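You operate a simulated robot arm through the tools that you are given. There is no shell and no other tool. Be economical: measure what you need, move in short steps, check, and stop when the job is done.

The job below is to be done with a simulated two-armed robot. You get a single attempt, and the scene is never put back.

Task
Unclamp the crate, lift off its lid and pull out divider and card.
Fine: knob to FREE, fence right back; lid on the large turntable, divider and card in the empty slots of their stands; the crate stays. Set down upright: divider, address card.

The check looks at the end state, three seconds after you hand in, the way a careful person would. Anything else that was tipped, shoved, dropped, spilled or broken makes it a failure. Lids that push on must go on centred and level and be pressed home; caps that screw on are set level and turned clockwise until they are tight.

Robot
Two 7-joint arms with three-finger grippers on one trunk, on a base that drives. Base frame: it is fixed to the floor where the robot stands at the start and does not move with it; the origin is under the middle of the robot, x ahead of it, y to its left, z up; the surface under the hand at the start is at about z = 86. Readings come in cm, rad, newtons and seconds.
The left shoulder is at the start at [7, 14.6, 123.7], the right one opposite. With the tool pointing down near the work surface each hand reaches from about 26 to 68 cm from the robot's upright axis, wherever it stands, measured 20 degrees to its own side. Places, roughly: crate [75, -150, 25]; crate lid [75, -200, 125]; fence knob [50, -10, 90]; middle slot of the card stand [70, 10, 90]; right slot of the divider stand [80, -20, 90]; sliding fence [50, -10, 90]; top of the large turntable [70, -40, 90]; travel cup [75, -225, 100]; tray [-300, 0, 25]. Payload 2.2 kg a hand.
The TCP of each hand is the grasp point between the finger pads, 2.8 cm short of the fingertips. In the tool frame z runs along the fingers and y along their closing line. Largest opening 10.2 cm; the body of the gripper starts 7.1 cm behind the TCP.
Orientation is told as [roll, pitch, yaw] about the base's x, y, z axes, in that order, counted from this pose: with the fingers straight down and closing along the base's y, the tool's x points along the base's -x, its y along +y and its z along -z.

Tools
- The arms move only by the tool drive_tool. It takes "left_moves", "right_moves" or both (then of equal length, played together; a hand with none holds still); each is a list of rows, each a list of 6 numbers: the shift along the tool's x, y, z in cm, then the turn, a rotation vector about the tool's x, y, z in rad. In form: [[x, y, z, ax, ay, az], ...]. A call has 1 to 20 rows; each row is the pose to reach, as a shift and turn from the pose commanded when the call began, along the tool's axes at that moment. "left_gripper" and "right_gripper" are, for a hand that has rows, the opening, from 0 (shut) to 1 (fully open), set as the call begins (left out, the last holds). Rows are played at 5 a second. More than 5 cm and 0.15 rad between two rows, or a gripper value outside its range, and nothing of the call is played. A pose out of reach is approached as far as the arm can. The call stops where the force on the tool passes 50 N (or 10 N more than at its start, if that is more) or the arm is blocked; 0.2 s more then pass. Each finger halts on what it meets, pressing with about 30 N; the grip force reading is that of the motor and also rises with nothing between the fingers. The clock runs only during rows and for 0.2 s after the last one: add rows that repeat a pose to give the fingers time. The reply holds the time, the measured pose of the TCP, the force on the tool along the base axes, the opening and the grip force, in the units named above and with some noise, with the torque about the TCP (base axes, N m) and any sound that the robot's microphone picked up.
- Cameras (640 x 400 px; columns grow to the right, rows downward): "scene" is now at [13.35, -0.28, 145.57]; the picture's right is [-0.02, -1.00, 0.00], its down [-0.66, 0.02, -0.75] and it looks along [0.75, -0.02, -0.66] (base axes); focal length 268 px, centre (320, 200). "left" rides on the left gripper at [7.2, 3.8, -8.6] in its tool frame; the picture's right is [-0.46, 0.89, 0.00], its down [-0.60, -0.32, -0.73] and it looks along [-0.65, -0.34, 0.68] (tool axes); focal length 256 px, centre (320, 200). "right" rides on the right gripper at [6.9, 4.4, -8.6] in its tool frame; the picture's right is [-0.53, 0.85, 0.00], its down [-0.58, -0.36, -0.73] and it looks along [-0.62, -0.39, 0.68] (tool axes); focal length 256 px, centre (320, 200). There is no depth. A picture from a camera that has moved, and an enlarged one, comes with that camera's place and axes in the base frame and with its lens.
- get_image(camera): a new picture of that camera. No time passes.
- move_column(by): slides the trunk up (or, below 0, down) by that many cm; the arms and the scene camera ride with it, the base frame stays. It gives what a move gives, with no picture.
- drive_base(legs): drives the robot by 1 to 6 legs, each [ahead, left, turn to the left] in cm, cm and rad, along the robot's own axes; the way and the turn of a leg run together, so that a leg with both is an arc; at most 150 cm and 3.142 rad a leg. The arms and the cameras ride along, it lands a little off, and it stops where it bumps. It gives what a move gives.
- head_to(pan, tilt): turns the head with the scene camera to pan (to the left, within 1.501 rad either way) and tilt (down, from -0.506 to 1.204), counted from straight ahead of the robot. It gives what a move gives.
- enlarge(camera, box): a new picture of the part [left, top, right, bottom] of that camera's present view, enlarged. No time passes.
- close_job(): hands the job in; it is judged then, once.

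Work in short steps. Places have to be worked out from the pictures, the camera data and where the tool is seen: move nearer, look again, correct. Check each grasp and each placing, and mend what went wrong. You have 120 turns and 92 pictures in all, those below and enlarged ones among them. Open the grippers and draw the arms clear of the work before you hand the job in, unless the task says otherwise; then end with one line.

The tools are called as a command line: name --argument value ..., lists and objects as JSON in quotes. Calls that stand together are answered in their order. drive_tool: Moves the arms, as the interface text tells. Its arguments: {"type":"object","properties":{"left_moves":{"type":"array","items":{"type":"array","items":{"type":"number"}}},"left_gripper":{"type":"number"},"right_moves":{"type":"array","items":{"type":"array","items":{"type":"number"}}},"right_gripper":{"type":"number"}},"required":[]} The other tools are called the same way: move_column (by) slides the trunk up or down; drive_base (legs) drives the base; head_to (pan, tilt) turns the head that bears the scene camera; get_image (camera) takes a picture; enlarge (camera, box) takes an enlarged picture of a part of a camera's view; close_job () hands the job in.

At the start:

```text
time_s: 0.0
left_tool_pos: [48.22, 14.62, 124.92]
left_ee_rot: [0.001, 0.001, 0.0]
left_contact_force: [0.1, -0.2, -0.3]
left_moment: [0.01, 0.0, 0.03]
left_gripper_width: 10.21
left_grasp_force: 0.0
right_tool_pos: [50.7, -27.68, 125.15]
right_ee_rot: [0.0, 0.0, -0.001]
right_contact_force: [-0.3, 1.0, 0.2]
right_moment: [-0.01, 0.02, 0.0]
right_gripper_width: 10.2
right_grasp_force: 0.1
trunk travel left (down, up): [-77.5, 16.5]
robot x, y, heading: [-0.25, 0.27, 0.004]
head pan, tilt: [-0.023, 0.726]
```

scene: 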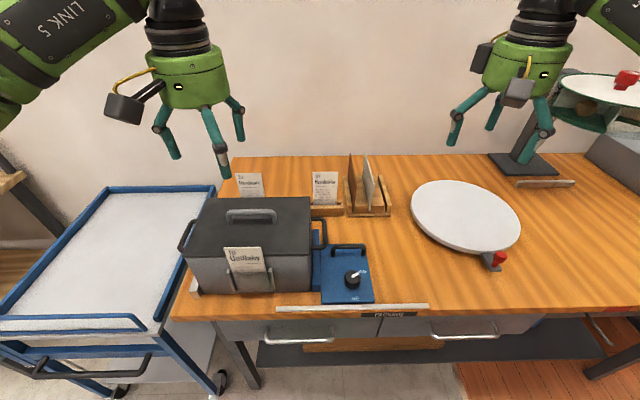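
right: 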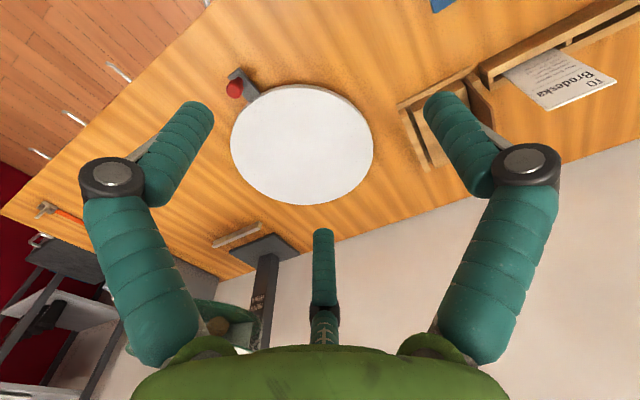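
left: 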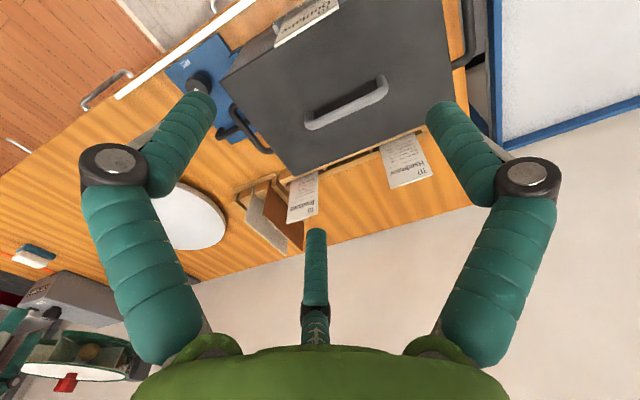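

The crate seems to be the dark box on the table, with a lid, a card on its front, and a blue fence with a knob to its right. I'll look closer at each.

enlarge --camera "scene" --box '[170, 180, 390, 320]'

enlarge --camera "scene" --box '[220, 140, 400, 250]'

enlarge --camera "left" --box '[160, 0, 480, 250]'

```text
2.86 times, centred on (280, 250) of scene
camera zoom: at [13.35, -0.28, 145.57], right [-0.02, -1.0, 0.0], down [-0.66, 0.02, -0.75], along [0.75, -0.02, -0.66], focal length 767 px, centre (434, 57)
```

zoom: 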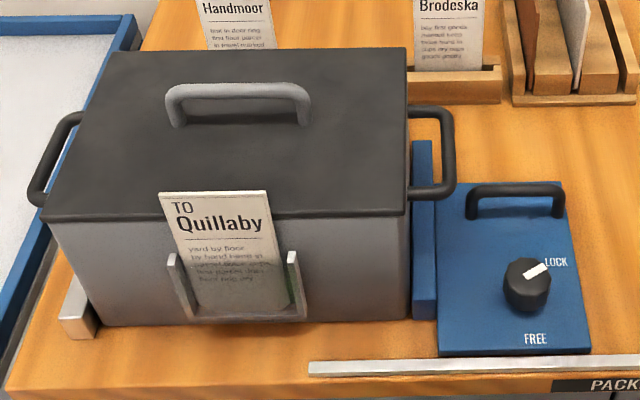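

```text
3.56 times, centred on (310, 195) of scene
camera zoom: at [13.35, -0.28, 145.57], right [-0.02, -1.0, 0.0], down [-0.66, 0.02, -0.75], along [0.75, -0.02, -0.66], focal length 955 px, centre (356, 218)
```

zoom: 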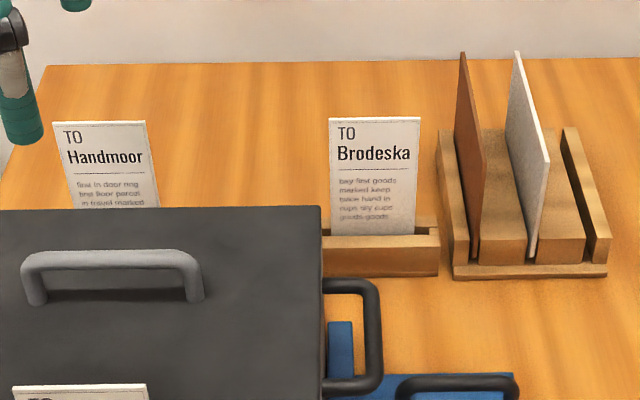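

```text
1.60 times, centred on (320, 125) of left
camera zoom: at [41.08, 18.47, 133.55], right [0.46, 0.89, 0.0], down [0.6, -0.32, 0.73], along [0.65, -0.34, -0.68], focal length 410 px, centre (320, 320)
```

zoom: 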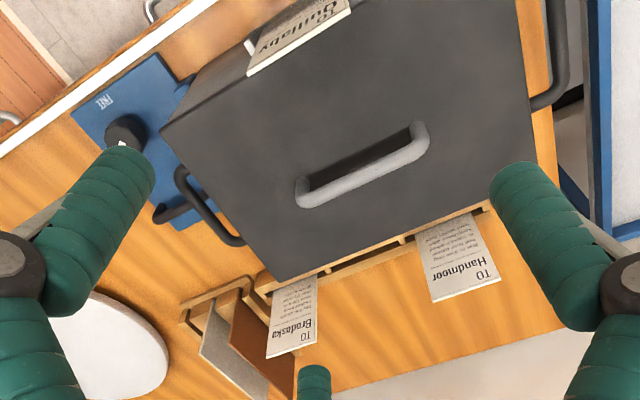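

The clamped crate is here beside the knob, but the listed "crate" place is far to the right. I'll look that way before assuming anything.

head_to --pan -1.1 --tilt 0.5

get_image --camera "scene"

```text
time_s: 1.3
left_tool_pos: [48.29, 14.69, 125.01]
left_ee_rot: [-0.001, 0.001, 0.0]
left_contact_force: [0.3, -0.1, -0.6]
left_moment: [0.02, 0.0, 0.03]
left_gripper_width: 10.19
left_grasp_force: 0.0
right_tool_pos: [50.82, -27.66, 125.1]
right_ee_rot: [0.0, 0.0, 0.0]
right_contact_force: [0.4, 0.5, -0.4]
right_moment: [-0.03, -0.01, -0.01]
right_gripper_width: 10.21
right_grasp_force: 0.1
trunk travel left (down, up): [-77.5, 16.5]
robot x, y, heading: [0.18, -0.11, 0.0]
head pan, tilt: [-1.1, 0.499]
```

```text
85 pictures are left
camera scene: at [9.1, -8.18, 147.56], right [-0.89, -0.45, 0.0], down [-0.22, 0.43, -0.88], along [0.4, -0.78, -0.48], focal length 268 px, centre (320, 200)
```

scene: 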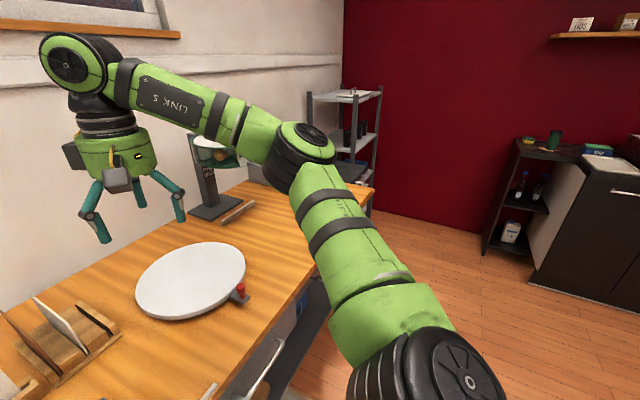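

There is a shelf rack to the right that could match those places. I'll zoom in on it.

enlarge --camera "scene" --box '[290, 70, 400, 220]'

```text
2.67 times, centred on (345, 145) of scene
camera zoom: at [9.1, -8.18, 147.56], right [-0.89, -0.45, 0.0], down [-0.22, 0.43, -0.88], along [0.4, -0.78, -0.48], focal length 716 px, centre (253, 347)
```

zoom: 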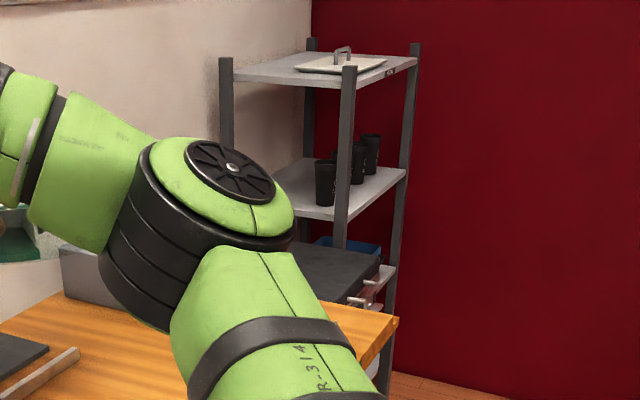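

The shelf items are look-alikes; the clamped crate on the bench is the one to work on. I estimate crate x 47–65, y 1–27 and lid top about 101, with the slots at x≈75–80. That is far, so I drive 10 cm ahead and look down at the fence.

drive_base --legs '[[10, 0, 0]]'

head_to --pan -0.1 --tilt 0.85

get_image --camera "scene"

```text
time_s: 2.5
left_tool_pos: [57.83, 14.69, 125.04]
left_ee_rot: [-0.001, -0.004, -0.001]
left_contact_force: [0.4, 0.1, 1.0]
left_moment: [0.04, -0.02, 0.0]
left_gripper_width: 10.22
left_grasp_force: 0.0
right_tool_pos: [60.19, -27.84, 125.33]
right_ee_rot: [0.002, -0.005, -0.001]
right_contact_force: [-1.2, 0.3, 0.8]
right_moment: [-0.03, -0.01, 0.04]
right_gripper_width: 10.23
right_grasp_force: 0.0
trunk travel left (down, up): [-77.5, 16.5]
robot x, y, heading: [10.11, 0.06, -0.001]
head pan, tilt: [-1.1, 0.499]
```

```text
time_s: 3.7
left_tool_pos: [57.98, 14.63, 125.08]
left_ee_rot: [-0.001, 0.001, 0.001]
left_contact_force: [-0.1, 0.3, 0.6]
left_moment: [-0.03, 0.03, 0.02]
left_gripper_width: 10.19
left_grasp_force: 0.0
right_tool_pos: [60.71, -27.68, 125.18]
right_ee_rot: [0.0, -0.002, 0.0]
right_contact_force: [-0.7, -0.3, -0.2]
right_moment: [0.01, -0.02, -0.02]
right_gripper_width: 10.21
right_grasp_force: 0.2
trunk travel left (down, up): [-77.5, 16.5]
robot x, y, heading: [9.86, -0.26, -0.005]
head pan, tilt: [-0.099, 0.85]
```

```text
83 pictures are left
camera scene: at [22.58, -0.87, 144.57], right [-0.1, -0.99, 0.0], down [-0.75, 0.08, -0.66], along [0.66, -0.07, -0.75], focal length 268 px, centre (320, 200)
```

scene: 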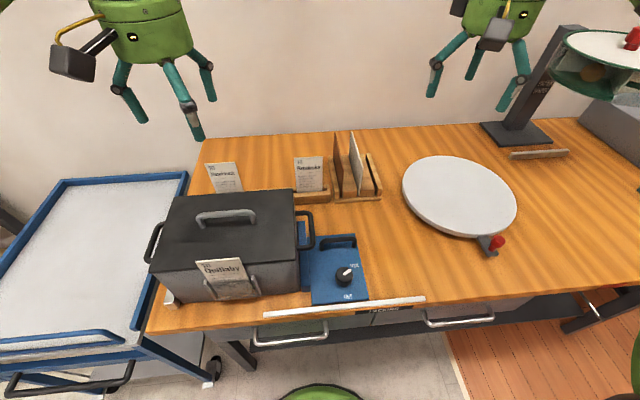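

enlarge --camera "scene" --box '[280, 200, 400, 320]'

enlarge --camera "scene" --box '[290, 120, 540, 270]'

```text
3.33 times, centred on (340, 260) of scene
camera zoom: at [22.58, -0.87, 144.57], right [-0.1, -0.99, 0.0], down [-0.75, 0.08, -0.66], along [0.66, -0.07, -0.75], focal length 895 px, centre (253, 0)
```

zoom: 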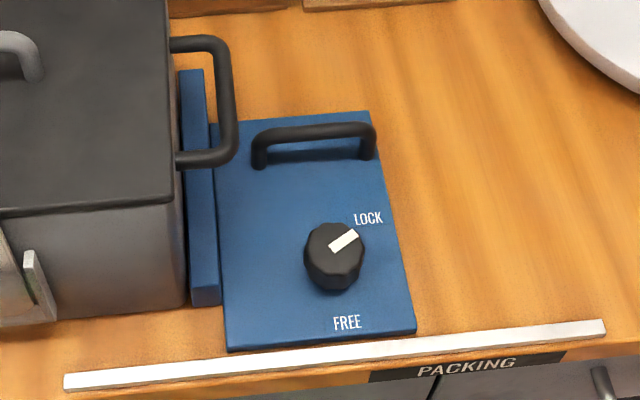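

```text
2.56 times, centred on (415, 195) of scene
camera zoom: at [22.58, -0.87, 144.57], right [-0.1, -0.99, 0.0], down [-0.75, 0.08, -0.66], along [0.66, -0.07, -0.75], focal length 687 px, centre (77, 213)
```

zoom: 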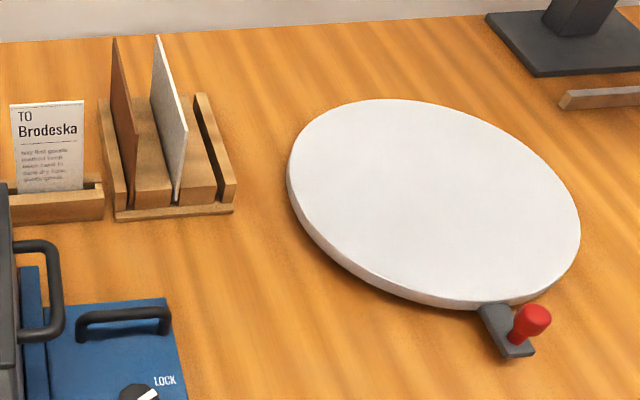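

Knob is at about [47.6, -8.8, 91], pointer at LOCK; FREE lies toward the front, about 130° clockwise. I bring the right hand above it, pre-turned 90° counter-clockwise, and move the left hand aside.

drive_tool --right_moves '[[1.1, 1.6, 1.5, 0, 0, -0.13], [2.2, 3.2, 3, 0, 0, -0.26], [3.3, 4.7, 4.5, 0, 0, -0.39], [4.4, 6.3, 6, 0, 0, -0.52], [5.5, 7.9, 7.5, 0, 0, -0.65], [6.6, 9.5, 9, 0, 0, -0.78], [7.7, 11, 10.5, 0, 0, -0.91], [8.8, 12.6, 12, 0, 0, -1.04], [9.9, 14.2, 13.5, 0, 0, -1.17], [11, 15.8, 15, 0, 0, -1.3], [12, 17.3, 16.5, 0, 0, -1.43], [13.1, 18.9, 18, 0, 0, -1.57], [13.1, 18.9, 18, 0, 0, -1.57]]' --left_moves '[[0, 1.2, 0, 0, 0, 0], [0, 2.4, 0, 0, 0, 0], [0, 3.6, 0, 0, 0, 0], [0, 4.8, 0, 0, 0, 0], [0, 6, 0, 0, 0, 0], [0, 7.2, 0, 0, 0, 0], [0, 8.4, 0, 0, 0, 0], [0, 9.6, 0, 0, 0, 0], [0, 10.8, 0, 0, 0, 0], [0, 12, 0, 0, 0, 0], [0, 13, 0, 0, 0, 0], [0, 14, 0, 0, 0, 0], [0, 14, 0, 0, 0, 0]]' --right_gripper 0.7

get_image --camera "right"

get_image --camera "scene"

```text
time_s: 6.5
left_tool_pos: [58.16, 28.8, 124.89]
left_ee_rot: [-0.001, -0.001, 0.0]
left_contact_force: [0.2, 0.5, -0.1]
left_moment: [0.04, -0.03, 0.0]
left_gripper_width: 10.2
left_grasp_force: 0.1
right_tool_pos: [44.16, -6.99, 108.17]
right_ee_rot: [0.002, -0.001, 1.561]
right_contact_force: [-0.6, -0.2, 0.3]
right_moment: [0.0, 0.01, 0.03]
right_gripper_width: 7.13
right_grasp_force: 0.1
right hand out of reach, approached as far as the arm can: row 11, 12, 13
trunk travel left (down, up): [-77.5, 16.5]
robot x, y, heading: [9.99, -0.23, -0.002]
head pan, tilt: [-0.099, 0.85]
```

```text
80 pictures are left
camera right: at [39.74, -14.04, 116.8], right [-0.84, 0.54, 0.0], down [0.37, 0.57, 0.73], along [0.4, 0.62, -0.68], focal length 256 px, centre (320, 200)
```

right: 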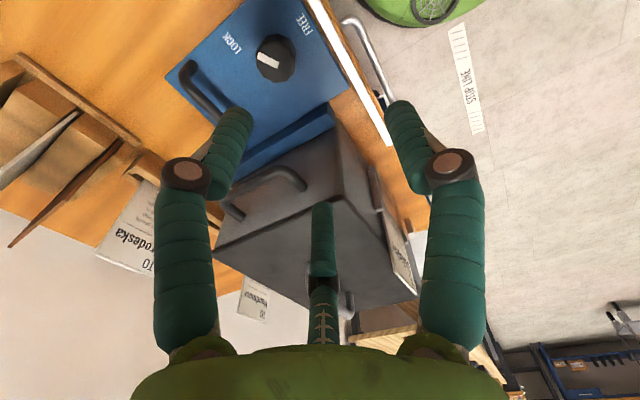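

```text
79 pictures are left
camera scene: at [22.55, -0.89, 144.57], right [-0.1, -0.99, 0.0], down [-0.75, 0.08, -0.66], along [0.66, -0.07, -0.75], focal length 268 px, centre (320, 200)
```

scene: 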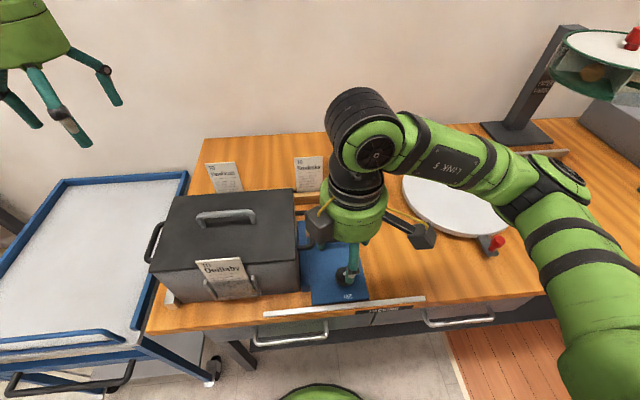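

The arm hit a limit near yaw 1.4 and ended up off target, so I back the turn off to about 1.1. I'll turn the knob in two grasps.

drive_tool --right_moves '[[0, 0, 0, 0, 0, 0.12], [0, 0, 0, 0, 0, 0.24], [0, 0, 0, 0, 0, 0.36], [0, 0, 0, 0, 0, 0.47], [0, 0, 0, 0, 0, 0.47]]'

get_image --camera "right"

```text
time_s: 7.7
left_tool_pos: [58.1, 28.68, 125.03]
left_ee_rot: [0.0, 0.001, 0.0]
left_contact_force: [0.7, -0.3, 0.2]
left_moment: [0.02, -0.01, 0.01]
left_gripper_width: 10.21
left_grasp_force: 0.1
right_tool_pos: [44.32, -6.96, 108.23]
right_ee_rot: [0.0, -0.002, 1.097]
right_contact_force: [0.4, -0.2, -0.4]
right_moment: [0.02, 0.0, 0.02]
right_gripper_width: 7.14
right_grasp_force: 0.0
trunk travel left (down, up): [-77.5, 16.5]
robot x, y, heading: [9.74, -0.18, -0.002]
head pan, tilt: [-0.099, 0.85]
```

```text
78 pictures are left
camera right: at [37.25, -11.23, 116.75], right [-0.51, 0.86, 0.0], down [0.59, 0.35, 0.73], along [0.63, 0.37, -0.68], focal length 256 px, centre (320, 200)
```

right: 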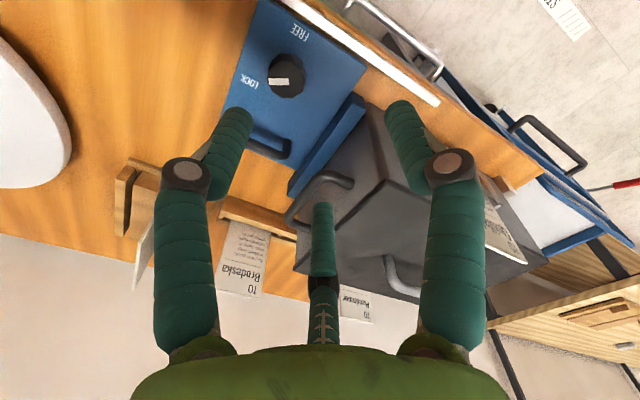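

Both cameras put the knob near [47.4, -9.0]. I move over it to TCP height 97 and check centring.

drive_tool --right_moves '[[0.1, -1.3, 3, 0, 0, 0], [0.2, -2.6, 6, 0, 0, 0], [0.37, -3.67, 9, 0, 0, 0], [0.37, -3.67, 11.2, 0, 0, 0], [0.37, -3.67, 11.2, 0, 0, 0]]'

get_image --camera "right"

enlarge --camera "scene" --box '[280, 200, 400, 320]'

```text
time_s: 8.9
left_tool_pos: [58.21, 28.67, 125.01]
left_ee_rot: [0.001, 0.0, 0.001]
left_contact_force: [0.2, -0.4, -1.6]
left_moment: [-0.02, -0.01, 0.01]
left_gripper_width: 10.2
left_grasp_force: 0.2
right_tool_pos: [47.41, -9.06, 96.99]
right_ee_rot: [0.0, -0.001, 1.098]
right_contact_force: [-0.1, -0.8, 0.7]
right_moment: [-0.01, -0.01, 0.0]
right_gripper_width: 7.14
right_grasp_force: 0.1
trunk travel left (down, up): [-77.5, 16.5]
robot x, y, heading: [9.87, 0.16, -0.002]
head pan, tilt: [-0.099, 0.85]
```

```text
77 pictures are left
camera right: at [40.5, -13.33, 105.52], right [-0.51, 0.86, 0.0], down [0.59, 0.35, 0.73], along [0.63, 0.37, -0.68], focal length 256 px, centre (320, 200)
```

right: 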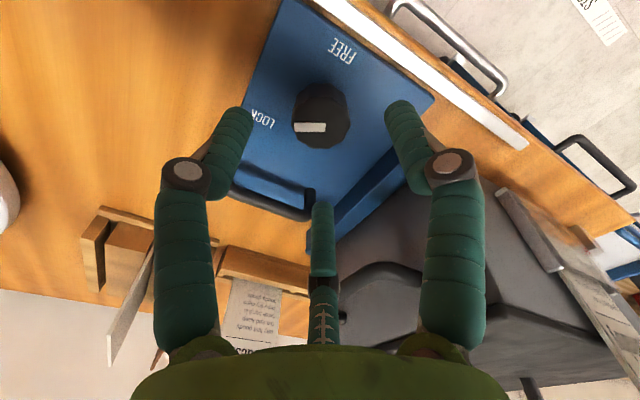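

```text
3.33 times, centred on (340, 260) of scene
camera zoom: at [22.57, -0.85, 144.57], right [-0.1, -0.99, 0.0], down [-0.75, 0.07, -0.66], along [0.66, -0.07, -0.75], focal length 895 px, centre (253, 0)
```

zoom: 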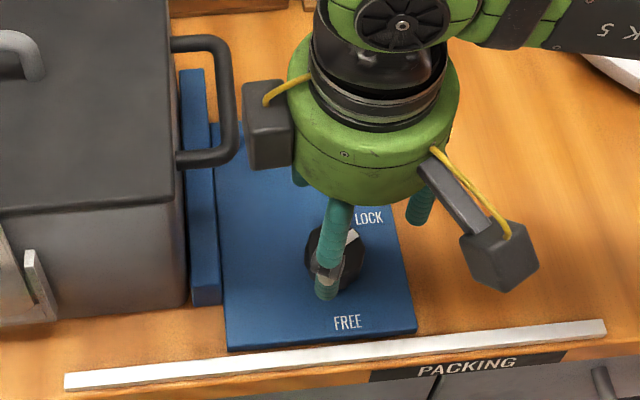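

Hand is centred over the knob. I descend to TCP 91 with the knob about 2.4 cm tall, watching force.

drive_tool --right_moves '[[0, 0, 2, 0, 0, 0], [0, 0, 4, 0, 0, 0], [0, 0, 5, 0, 0, 0], [0, 0, 5.5, 0, 0, 0], [0, 0, 6, 0, 0, 0], [0, 0, 6, 0, 0, 0]]'

enlarge --camera "scene" --box '[280, 200, 400, 320]'

get_image --camera "right"

```text
time_s: 10.3
left_tool_pos: [58.18, 28.83, 124.94]
left_ee_rot: [-0.001, 0.0, 0.001]
left_contact_force: [-0.4, 1.0, -0.1]
left_moment: [-0.02, 0.02, -0.02]
left_gripper_width: 10.19
left_grasp_force: 0.1
right_tool_pos: [47.44, -9.09, 90.98]
right_ee_rot: [0.001, 0.0, 1.1]
right_contact_force: [-0.4, 0.2, -0.5]
right_moment: [0.02, -0.01, -0.01]
right_gripper_width: 7.14
right_grasp_force: 0.1
trunk travel left (down, up): [-77.5, 16.5]
robot x, y, heading: [10.14, -0.36, 0.0]
head pan, tilt: [-0.099, 0.85]
```

```text
3.33 times, centred on (340, 260) of scene
camera zoom: at [22.57, -0.86, 144.57], right [-0.1, -0.99, 0.0], down [-0.75, 0.07, -0.66], along [0.66, -0.07, -0.75], focal length 895 px, centre (253, 0)
```

zoom: 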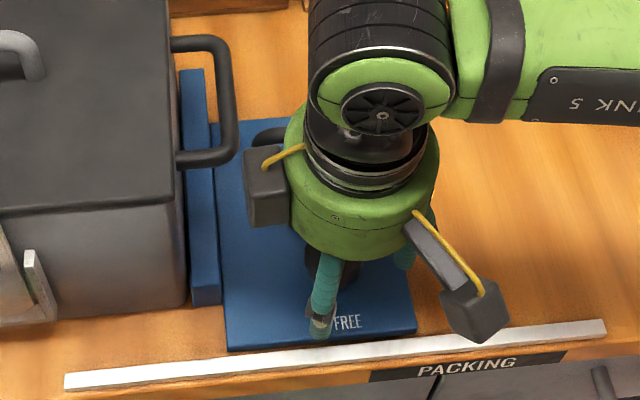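

```text
74 pictures are left
camera right: at [40.46, -13.32, 99.5], right [-0.51, 0.86, 0.0], down [0.59, 0.35, 0.73], along [0.63, 0.37, -0.68], focal length 256 px, centre (320, 200)
```

right: 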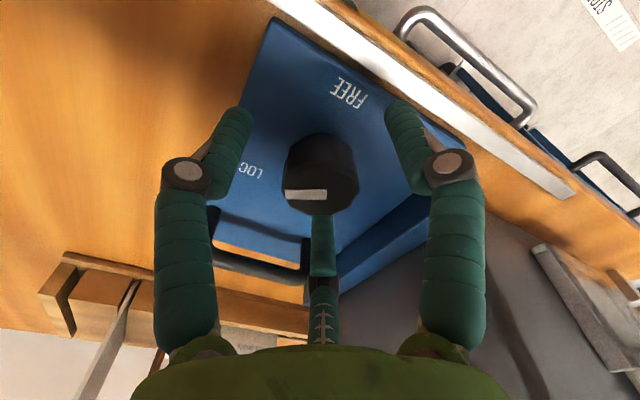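

The fingers surround the knob with no contact. I close on it.

drive_tool --right_moves '[[0, 0, 0, 0, 0, 0], [0, 0, 0, 0, 0, 0], [0, 0, 0, 0, 0, 0]]' --right_gripper 0.2

get_image --camera "right"

```text
time_s: 11.1
left_tool_pos: [58.46, 28.9, 124.8]
left_ee_rot: [-0.001, 0.002, 0.0]
left_contact_force: [0.1, -0.8, -0.9]
left_moment: [-0.01, 0.01, 0.03]
left_gripper_width: 10.2
left_grasp_force: 0.1
right_tool_pos: [48.0, -8.81, 91.09]
right_ee_rot: [-0.007, -0.004, 1.098]
right_contact_force: [21.9, 7.8, 13.7]
right_moment: [0.75, -0.14, 0.0]
right_gripper_width: 3.71
right_grasp_force: 44.8
trunk travel left (down, up): [-77.5, 16.5]
robot x, y, heading: [9.83, -0.3, -0.002]
head pan, tilt: [-0.099, 0.85]
```

```text
73 pictures are left
camera right: at [40.96, -13.07, 99.58], right [-0.51, 0.86, 0.0], down [0.58, 0.34, 0.74], along [0.64, 0.37, -0.67], focal length 256 px, centre (320, 200)
```

right: 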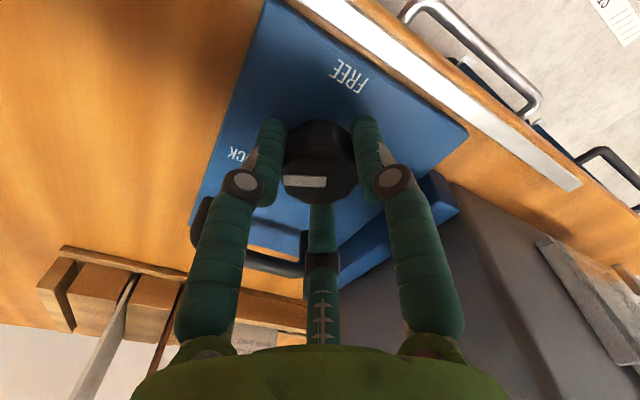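

Gripped (3.7 cm), but the hand was pulled ~0.6 cm toward the knob's true centre. I re-centre the command and turn clockwise 1.3 rad.

drive_tool --right_moves '[[-0.5, -0.4, 0, 0, 0, 0], [-0.5, -0.4, 0, 0, 0, 0.12], [-0.5, -0.4, 0, 0, 0, 0.24], [-0.5, -0.4, 0, 0, 0, 0.36], [-0.5, -0.4, 0, 0, 0, 0.48], [-0.5, -0.4, 0, 0, 0, 0.6], [-0.5, -0.4, 0, 0, 0, 0.72], [-0.5, -0.4, 0, 0, 0, 0.84], [-0.5, -0.4, 0, 0, 0, 0.96], [-0.5, -0.4, 0, 0, 0, 1.08], [-0.5, -0.4, 0, 0, 0, 1.2], [-0.5, -0.4, 0, 0, 0, 1.3], [-0.5, -0.4, 0, 0, 0, 1.3]]'

get_image --camera "right"

```text
time_s: 13.9
left_tool_pos: [58.09, 28.78, 125.02]
left_ee_rot: [0.001, -0.002, -0.001]
left_contact_force: [0.8, -0.6, -0.2]
left_moment: [-0.03, 0.0, 0.0]
left_gripper_width: 10.21
left_grasp_force: 0.0
right_tool_pos: [48.02, -8.64, 91.13]
right_ee_rot: [0.002, -0.004, -0.201]
right_contact_force: [8.1, -1.6, 21.9]
right_moment: [-0.6, -0.27, 0.02]
right_gripper_width: 3.71
right_grasp_force: 45.0
trunk travel left (down, up): [-77.5, 16.5]
robot x, y, heading: [9.67, -0.4, 0.002]
head pan, tilt: [-0.099, 0.85]
```

```text
72 pictures are left
camera right: at [42.19, -3.19, 99.62], right [0.69, 0.72, 0.0], down [0.49, -0.47, 0.73], along [0.53, -0.51, -0.68], focal length 256 px, centre (320, 200)
```

right: 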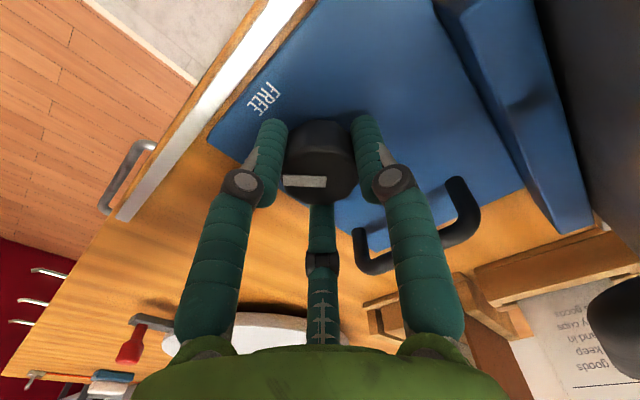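

The knob turned 74° with the hand; about 45° remain. To keep the camera off the crate, I open, turn back 1.0 rad and regrasp.

drive_tool --right_moves '[[0, 0, 0, 0, 0, 0], [0, 0, 0, 0, 0, 0], [0, 0, 0, 0, 0, -0.12], [0, 0, 0, 0, 0, -0.24], [0, 0, 0, 0, 0, -0.36], [0, 0, 0, 0, 0, -0.48], [0, 0, 0, 0, 0, -0.6], [0, 0, 0, 0, 0, -0.72], [0, 0, 0, 0, 0, -0.84], [0, 0, 0, 0, 0, -0.96], [0, 0, 0, 0, 0, -1.05], [0, 0, 0, 0, 0, -1.05]]' --right_gripper 0.65

drive_tool --right_moves '[[0, 0, 0, 0, 0, 0], [0, 0, 0, 0, 0, 0], [0, 0, 0, 0, 0, 0]]' --right_gripper 0.2

```text
time_s: 16.5
left_tool_pos: [58.07, 28.79, 124.95]
left_ee_rot: [0.0, 0.001, -0.001]
left_contact_force: [-0.1, 0.8, 0.4]
left_moment: [-0.06, -0.01, -0.02]
left_gripper_width: 10.21
left_grasp_force: 0.0
right_tool_pos: [48.02, -8.88, 91.01]
right_ee_rot: [0.0, -0.003, 0.852]
right_contact_force: [0.9, 0.1, 0.1]
right_moment: [0.03, 0.0, 0.06]
right_gripper_width: 6.64
right_grasp_force: 0.0
trunk travel left (down, up): [-77.5, 16.5]
robot x, y, heading: [9.54, 0.28, 0.002]
head pan, tilt: [-0.099, 0.85]
```

```text
time_s: 17.3
left_tool_pos: [58.15, 28.66, 124.98]
left_ee_rot: [-0.002, -0.001, 0.0]
left_contact_force: [-0.7, 0.3, -0.9]
left_moment: [0.0, -0.01, 0.01]
left_gripper_width: 10.2
left_grasp_force: 0.0
right_tool_pos: [48.02, -8.74, 91.04]
right_ee_rot: [-0.003, -0.003, 0.849]
right_contact_force: [3.1, 0.4, 5.3]
right_moment: [0.09, -0.25, 0.02]
right_gripper_width: 3.71
right_grasp_force: 44.4
trunk travel left (down, up): [-77.5, 16.5]
robot x, y, heading: [9.88, 0.05, 0.003]
head pan, tilt: [-0.099, 0.85]
```

Well centred regrasp. I turn another ~0.8 rad clockwise in small steps and watch the torque.

drive_tool --right_moves '[[0, 0, 0, 0, 0, 0.12], [0, 0, 0, 0, 0, 0.24], [0, 0, 0, 0, 0, 0.36], [0, 0, 0, 0, 0, 0.48], [0, 0, 0, 0, 0, 0.6], [0, 0, 0, 0, 0, 0.7], [0, 0, 0, 0, 0, 0.78], [0, 0, 0, 0, 0, 0.78]]'

get_image --camera "right"

```text
time_s: 19.1
left_tool_pos: [58.26, 28.75, 124.91]
left_ee_rot: [0.0, 0.0, 0.0]
left_contact_force: [-0.1, 0.7, 0.6]
left_moment: [-0.03, 0.03, 0.06]
left_gripper_width: 10.21
left_grasp_force: 0.0
right_tool_pos: [48.08, -8.75, 90.86]
right_ee_rot: [0.002, -0.002, 0.068]
right_contact_force: [10.3, 0.4, 11.9]
right_moment: [0.25, -0.79, 0.1]
right_gripper_width: 3.67
right_grasp_force: 45.0
trunk travel left (down, up): [-77.5, 16.5]
robot x, y, heading: [9.85, -0.2, -0.0]
head pan, tilt: [-0.099, 0.85]
```

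```text
71 pictures are left
camera right: at [40.89, -4.92, 99.44], right [0.48, 0.88, 0.0], down [0.6, -0.33, 0.73], along [0.64, -0.35, -0.68], focal length 256 px, centre (320, 200)
```

right: 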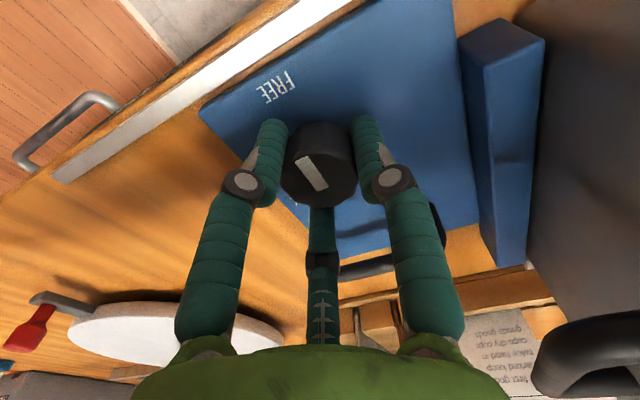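

The pointer now aims at FREE. I open, lift clear and check from above.

drive_tool --right_moves '[[0, 0, 0, 0, 0, 0], [0, 0, 0, 0, 0, 0], [0, 0, -2, 0, 0, 0], [0, 0, -5, 0, 0, 0], [0, 0, -9, 0, 0, 0], [0, -4, -11, 0, 0, 0], [0, -8, -11, 0, 0, 0], [0, -8, -11, 0, 0, 0]]' --right_gripper 0.7

enlarge --camera "scene" --box '[280, 200, 400, 320]'

get_image --camera "right"

```text
time_s: 20.9
left_tool_pos: [58.07, 28.98, 124.96]
left_ee_rot: [-0.002, 0.002, 0.001]
left_contact_force: [-0.9, 0.8, -0.4]
left_moment: [-0.01, 0.0, 0.0]
left_gripper_width: 10.22
left_grasp_force: 0.0
right_tool_pos: [48.54, -16.76, 101.95]
right_ee_rot: [-0.001, -0.001, 0.069]
right_contact_force: [-0.8, -0.4, -0.1]
right_moment: [0.0, 0.01, 0.01]
right_gripper_width: 7.15
right_grasp_force: 0.1
trunk travel left (down, up): [-77.5, 16.5]
robot x, y, heading: [9.67, 0.07, 0.002]
head pan, tilt: [-0.099, 0.85]
```

```text
3.33 times, centred on (340, 260) of scene
camera zoom: at [22.63, -0.68, 144.56], right [-0.1, -0.99, 0.0], down [-0.75, 0.07, -0.66], along [0.66, -0.07, -0.75], focal length 895 px, centre (253, 0)
```

zoom: 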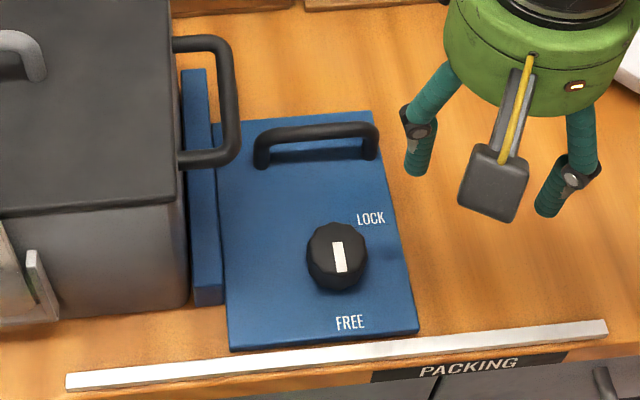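

```text
69 pictures are left
camera right: at [41.39, -13.05, 110.66], right [0.47, 0.88, 0.0], down [0.6, -0.32, 0.73], along [0.64, -0.35, -0.68], focal length 256 px, centre (320, 200)
```

right: 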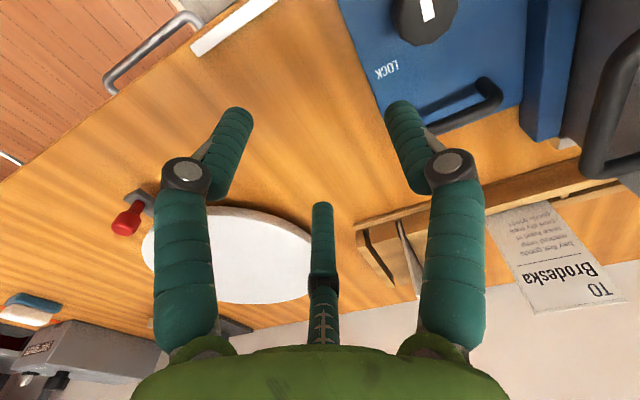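

Knob is at FREE. The fence carriage has a handle bar at x≈56.5, y −5…−13, so I move over its right half, turned to close across the bar.

drive_tool --right_moves '[[-0.8, 0.6, 0, 0, 0, -0.12], [-1.7, 1.2, 0, 0, 0, -0.24], [-2.5, 1.8, 0, 0, 0, -0.36], [-3.4, 2.3, 0, 0, 0, -0.48], [-4.2, 2.9, 0, 0, 0, -0.6], [-5.1, 3.5, 0, 0, 0, -0.72], [-5.9, 4, 0, 0, 0, -0.84], [-6.8, 4.6, 0, 0, 0, -0.96], [-7.6, 5.2, 1, 0, 0, -1.08], [-8.4, 5.7, 3, 0, 0, -1.18], [-8.4, 5.7, 5, 0, 0, -1.18], [-8.4, 5.7, 5, 0, 0, -1.18]]' --right_gripper 0.6

get_image --camera "right"

enlarge --camera "scene" --box '[280, 160, 400, 280]'

```text
time_s: 23.5
left_tool_pos: [57.97, 28.49, 125.07]
left_ee_rot: [0.001, -0.001, 0.001]
left_contact_force: [0.0, -0.5, 0.3]
left_moment: [-0.01, -0.03, 0.01]
left_gripper_width: 10.22
left_grasp_force: 0.0
right_tool_pos: [50.69, -12.95, 99.23]
right_ee_rot: [-0.021, 0.002, 1.221]
right_contact_force: [-0.8, 0.8, 0.5]
right_moment: [0.02, -0.01, -0.01]
right_gripper_width: 6.13
right_grasp_force: 0.0
right hand out of reach, approached as far as the arm can: row 9, 10, 11, 12
trunk travel left (down, up): [-77.5, 16.5]
robot x, y, heading: [10.0, -0.04, 0.003]
head pan, tilt: [-0.099, 0.85]
```

```text
68 pictures are left
camera right: at [44.15, -17.94, 107.77], right [-0.61, 0.79, -0.02], down [0.53, 0.42, 0.74], along [0.59, 0.44, -0.68], focal length 256 px, centre (320, 200)
```

right: 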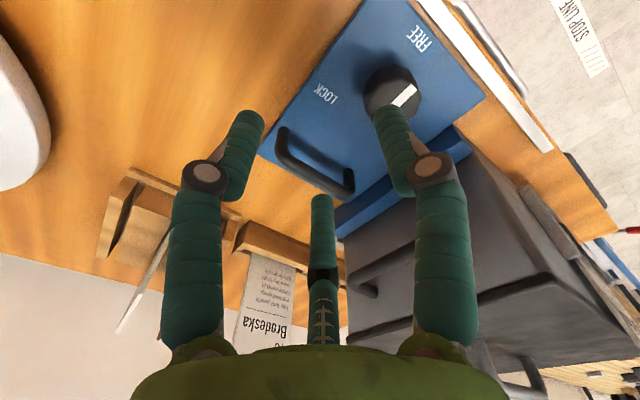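

```text
3.33 times, centred on (340, 220) of scene
camera zoom: at [22.46, -0.95, 144.58], right [-0.1, -0.99, 0.0], down [-0.75, 0.08, -0.66], along [0.66, -0.07, -0.75], focal length 895 px, centre (253, 133)
```

zoom: 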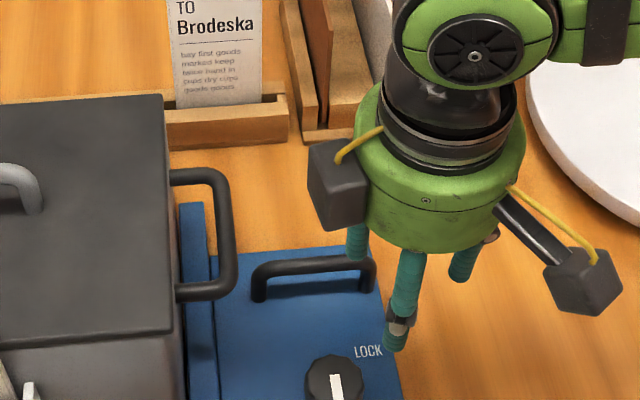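

The right arm's wrist limits that yaw, so I'll use the left hand for the fence handle. I move the right hand aside while turning the left one.

drive_tool --right_moves '[[1, -0.4, -3, 0, 0, 0.1], [3, -1.1, -5, 0, 0, 0.2], [5.5, -2, -8, 0, 0, 0.33], [8, -3, -10, 0, 0, 0.46], [10.5, -3.9, -12, 0, 0, 0.6], [13, -4.8, -14, 0, 0, 0.73], [15.5, -5.7, -15, 0, 0, 0.86], [18, -6.6, -15, 0, 0, 1.0], [20.7, -7.6, -15, 0, 0, 1.12], [20.7, -7.6, -15, 0, 0, 1.22]]' --left_moves '[[0, 0, 0, 0, 0, -0.14], [0, 0, 0, 0, 0, -0.28], [0, 0, 0, 0, 0, -0.42], [0, 0, 0, 0, 0, -0.56], [0, 0, 0, 0, 0, -0.7], [0, 0, 0, 0, 0, -0.84], [0, 0, 0, 0, 0, -0.98], [0, 0, 0, 0, 0, -1.12], [0, 0, 0, 0, 0, -1.26], [0, 0, 0, 0, 0, -1.4]]' --left_gripper 0.6

```text
time_s: 25.7
left_tool_pos: [58.12, 28.64, 124.94]
left_ee_rot: [0.0, 0.0, 1.402]
left_contact_force: [0.5, 0.0, 0.2]
left_moment: [0.0, -0.01, 0.01]
left_gripper_width: 6.09
left_grasp_force: 0.1
right_tool_pos: [51.7, -35.08, 114.3]
right_ee_rot: [0.001, 0.001, 0.029]
right_contact_force: [-0.8, -0.7, 0.4]
right_moment: [-0.03, 0.02, 0.0]
right_gripper_width: 6.15
right_grasp_force: 0.1
trunk travel left (down, up): [-77.5, 16.5]
robot x, y, heading: [9.51, -0.28, -0.001]
head pan, tilt: [-0.099, 0.85]
```

Left is turned. I carry it across above the crate to over the fence handle, staying at z≥112.

drive_tool --left_moves '[[4.3, -0.5, 1.3, 0, 0, 0], [8.6, -1, 2.6, 0, 0, 0], [12.9, -1.5, 4, 0, 0, 0], [17.2, -2, 5.3, 0, 0, 0], [21.5, -2.5, 6.6, 0, 0, 0], [25.8, -3, 8, 0, 0, 0], [30.1, -3.5, 9.3, 0, 0, 0], [34.4, -4, 10.6, 0, 0, 0], [38.7, -4.5, 12, 0, 0, 0], [38.7, -4.5, 16, 0, 0, 0], [38.7, -4.5, 20, 0, 0, 0], [38.7, -4.5, 24, 0, 0, 0], [38.7, -4.5, 26, 0, 0, 0], [38.7, -4.5, 26, 0, 0, 0]]'

get_image --camera "left"

enlarge --camera "scene" --box '[280, 160, 400, 280]'

```text
time_s: 28.7
left_tool_pos: [55.97, -10.27, 98.72]
left_ee_rot: [0.0, 0.0, 1.399]
left_contact_force: [0.3, -0.4, -0.1]
left_moment: [0.02, 0.0, 0.01]
left_gripper_width: 6.12
left_grasp_force: 0.0
right_tool_pos: [51.57, -35.09, 114.06]
right_ee_rot: [-0.001, -0.003, 0.031]
right_contact_force: [0.4, -0.4, -0.1]
right_moment: [-0.01, 0.01, -0.02]
right_gripper_width: 6.12
right_grasp_force: 0.0
trunk travel left (down, up): [-77.5, 16.5]
robot x, y, heading: [10.08, -0.09, 0.004]
head pan, tilt: [-0.099, 0.85]
```

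```text
66 pictures are left
camera left: at [50.97, -16.69, 107.29], right [-0.79, 0.61, 0.0], down [0.41, 0.54, 0.73], along [0.45, 0.58, -0.68], focal length 256 px, centre (320, 200)
```

left: 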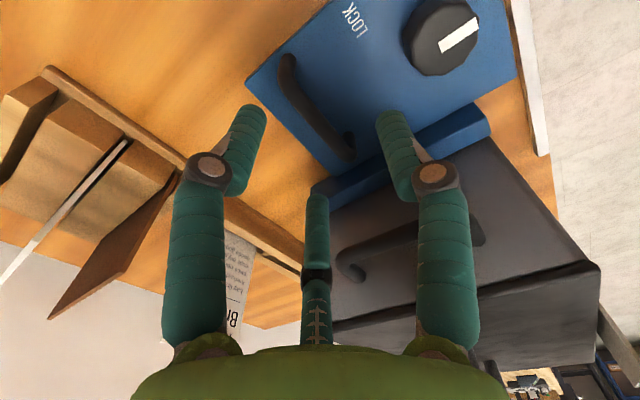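

```text
3.33 times, centred on (340, 220) of scene
camera zoom: at [22.56, -0.86, 144.57], right [-0.1, -0.99, 0.0], down [-0.75, 0.07, -0.66], along [0.66, -0.07, -0.75], focal length 895 px, centre (253, 133)
```

zoom: 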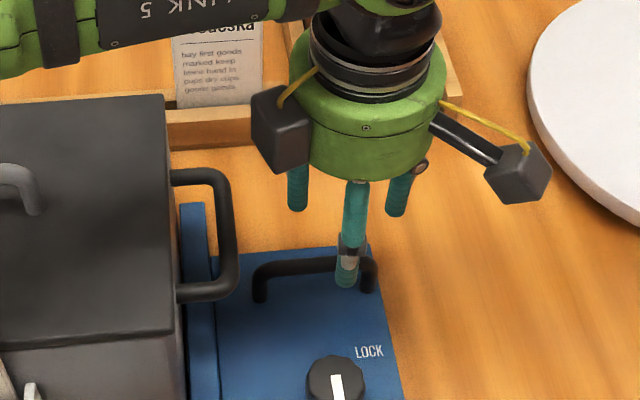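

Left cam puts the handle at x≈56.4, y −5.5…−13.3, almost under the TCP. I shift 0.4 cm, descend to 90.8 and close.

drive_tool --left_moves '[[-0.07, -0.4, 2, 0, 0, 0], [-0.07, -0.4, 4, 0, 0, 0], [-0.07, -0.4, 6, 0, 0, 0], [-0.07, -0.4, 7.4, 0, 0, 0], [-0.07, -0.4, 7.9, 0, 0, 0], [-0.07, -0.4, 7.9, 0, 0, 0]]'

get_image --camera "left"

```text
time_s: 30.1
left_tool_pos: [56.34, -10.33, 90.96]
left_ee_rot: [-0.001, 0.002, 1.4]
left_contact_force: [-0.6, 0.2, -0.4]
left_moment: [0.0, 0.0, 0.0]
left_gripper_width: 6.14
left_grasp_force: 0.0
right_tool_pos: [51.62, -35.15, 114.03]
right_ee_rot: [-0.001, -0.002, 0.03]
right_contact_force: [0.5, 0.4, -0.1]
right_moment: [0.01, -0.02, 0.0]
right_gripper_width: 6.11
right_grasp_force: 0.0
trunk travel left (down, up): [-77.5, 16.5]
robot x, y, heading: [9.87, -0.59, 0.001]
head pan, tilt: [-0.099, 0.85]
```

```text
64 pictures are left
camera left: at [51.39, -16.79, 99.57], right [-0.79, 0.61, 0.0], down [0.41, 0.54, 0.73], along [0.45, 0.58, -0.68], focal length 256 px, centre (320, 200)
```

left: 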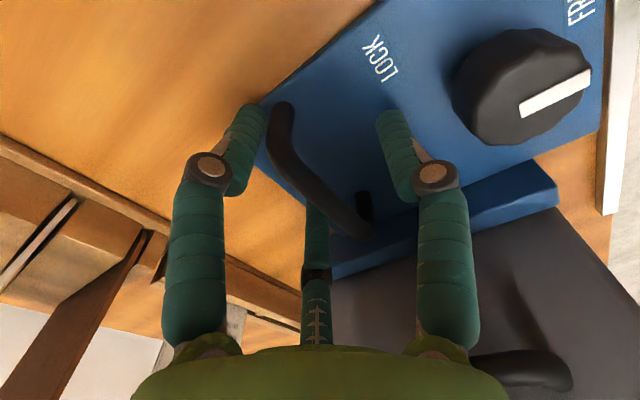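

The bar runs between the prongs. I close on it.

drive_tool --left_moves '[[0, 0, 0, 0, 0, 0], [0, 0, 0, 0, 0, 0], [0, 0, 0, 0, 0, 0], [0, 0, 0, 0, 0, 0]]' --left_gripper 0.0

get_image --camera "left"

```text
time_s: 30.8
left_tool_pos: [57.22, -11.96, 91.11]
left_ee_rot: [-0.023, 0.031, 1.395]
left_contact_force: [13.7, -25.3, -19.3]
left_moment: [-0.36, -0.53, -0.01]
left_gripper_width: 1.66
left_grasp_force: 42.7
right_tool_pos: [52.06, -35.75, 113.75]
right_ee_rot: [0.003, 0.005, 0.027]
right_contact_force: [0.4, -0.2, 0.2]
right_moment: [-0.04, 0.01, -0.01]
right_gripper_width: 6.13
right_grasp_force: 0.0
trunk travel left (down, up): [-77.5, 16.5]
robot x, y, heading: [9.9, 0.02, -0.008]
head pan, tilt: [-0.099, 0.85]
stopped in row 3 (left hand): the force on the tool passed its limit at 56 N (the readings are from after the stop); the commanded pose is now the measured one
```

```text
63 pictures are left
camera left: at [52.04, -18.01, 99.83], right [-0.79, 0.61, -0.03], down [0.41, 0.56, 0.72], along [0.46, 0.55, -0.69], focal length 256 px, centre (320, 200)
```

left: 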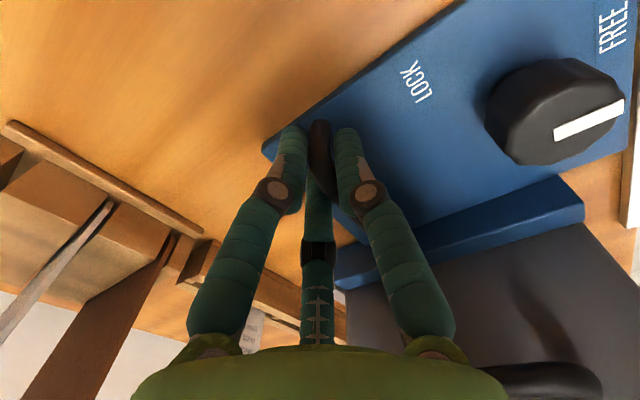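

Gripped the bar near its right end. I pull in −y by small steps.

drive_tool --left_moves '[[0.5, -0.1, 0, 0, 0, 0], [1, -0.2, 0, 0, 0, 0], [1.5, -0.26, 0, 0, 0, 0], [2, -0.35, 0, 0, 0, 0], [2, -0.35, 0, 0, 0, 0]]'

get_image --camera "scene"

```text
time_s: 31.9
left_tool_pos: [57.19, -13.13, 91.12]
left_ee_rot: [-0.015, 0.019, 1.396]
left_contact_force: [9.5, 3.5, -19.4]
left_moment: [0.91, -0.25, -0.12]
left_gripper_width: 1.64
left_grasp_force: 42.1
right_tool_pos: [52.05, -35.11, 113.93]
right_ee_rot: [0.0, 0.003, 0.026]
right_contact_force: [0.7, -0.1, 1.4]
right_moment: [0.0, -0.02, 0.01]
right_gripper_width: 6.1
right_grasp_force: 0.0
trunk travel left (down, up): [-77.5, 16.5]
robot x, y, heading: [9.88, 0.13, -0.003]
head pan, tilt: [-0.099, 0.85]
```

```text
62 pictures are left
camera scene: at [23.2, -0.94, 144.5], right [-0.1, -0.99, 0.0], down [-0.75, 0.08, -0.66], along [0.65, -0.07, -0.75], focal length 268 px, centre (320, 200)
```

scene: 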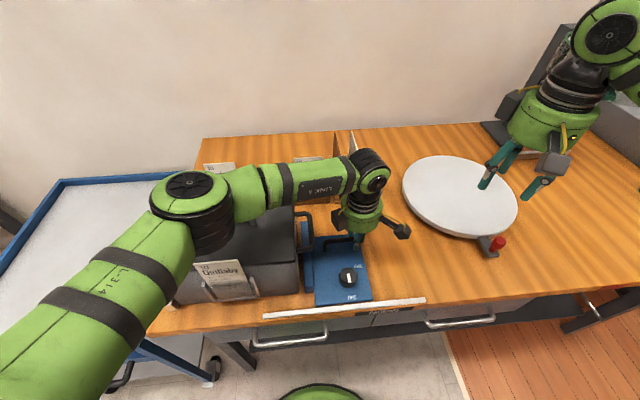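

The fence is moving with little resistance. I pull further until it stops.

drive_tool --left_moves '[[0.7, -0.1, 0, 0, 0, 0], [1.4, -0.2, 0, 0, 0, 0], [2.1, -0.35, 0, 0, 0, 0], [2.8, -0.5, 0, 0, 0, 0], [3.5, -0.6, 0, 0, 0, 0], [4.2, -0.7, 0, 0, 0, 0], [4.9, -0.85, 0, 0, 0, 0], [4.9, -0.85, 0, 0, 0, 0]]'

enlarge --camera "scene" --box '[280, 180, 420, 320]'

```text
time_s: 33.8
left_tool_pos: [57.19, -17.99, 91.05]
left_ee_rot: [-0.014, 0.019, 1.397]
left_contact_force: [8.5, 3.4, -34.5]
left_moment: [-0.25, -0.13, -0.22]
left_gripper_width: 1.59
left_grasp_force: 41.8
right_tool_pos: [52.32, -35.32, 113.86]
right_ee_rot: [0.001, 0.005, 0.028]
right_contact_force: [-1.1, 0.8, -0.2]
right_moment: [0.02, 0.01, 0.0]
right_gripper_width: 6.12
right_grasp_force: 0.1
trunk travel left (down, up): [-77.5, 16.5]
robot x, y, heading: [9.78, -0.24, -0.006]
head pan, tilt: [-0.099, 0.85]
```

```text
2.86 times, centred on (350, 250) of scene
camera zoom: at [23.4, -1.06, 144.48], right [-0.1, -0.99, 0.0], down [-0.75, 0.08, -0.66], along [0.65, -0.07, -0.76], focal length 767 px, centre (234, 57)
```

zoom: 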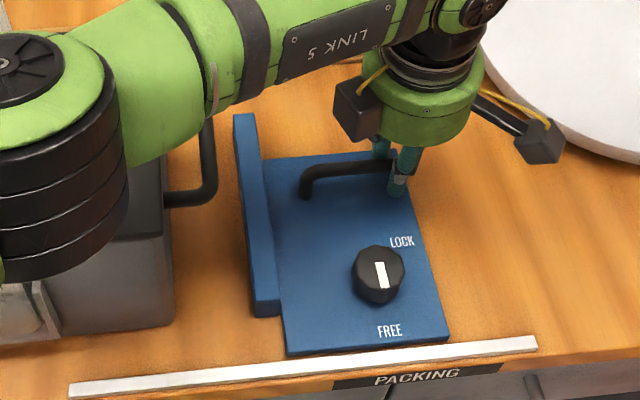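

Moved about 6 cm and still free; I keep pulling, lowering a hair to relieve the vertical load.

drive_tool --left_moves '[[0.6, -0.1, 0.2, 0, 0, 0], [1.2, -0.2, 0.2, 0, 0, 0], [1.8, -0.3, 0.2, 0, 0, 0], [2.4, -0.4, 0.2, 0, 0, 0], [3, -0.5, 0.2, 0, 0, 0], [3.6, -0.6, 0.2, 0, 0, 0], [4.2, -0.7, 0.2, 0, 0, 0], [4.8, -0.8, 0.2, 0, 0, 0], [4.8, -0.8, 0.2, 0, 0, 0]]'

enlarge --camera "scene" --box '[280, 180, 420, 320]'

```text
time_s: 35.8
left_tool_pos: [57.26, -18.13, 91.27]
left_ee_rot: [-0.02, 0.021, 1.396]
left_contact_force: [25.2, -0.5, -8.9]
left_moment: [-0.24, 0.03, -0.34]
left_gripper_width: 1.57
left_grasp_force: 42.3
left hand out of reach, approached as far as the arm can: row 1, 2, 3, 4, 5, 6, 7, 8, 9
right_tool_pos: [52.26, -35.25, 113.91]
right_ee_rot: [0.001, 0.005, 0.028]
right_contact_force: [-0.5, -0.8, -0.2]
right_moment: [-0.01, -0.01, 0.01]
right_gripper_width: 6.12
right_grasp_force: 0.0
trunk travel left (down, up): [-77.5, 16.5]
robot x, y, heading: [10.16, -0.08, -0.0]
head pan, tilt: [-0.099, 0.85]
```

```text
2.86 times, centred on (350, 250) of scene
camera zoom: at [23.41, -1.03, 144.5], right [-0.1, -0.99, 0.0], down [-0.75, 0.08, -0.66], along [0.65, -0.07, -0.76], focal length 767 px, centre (234, 57)
```

zoom: 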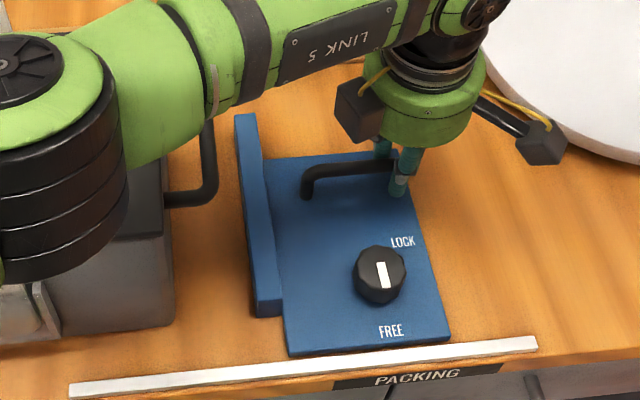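

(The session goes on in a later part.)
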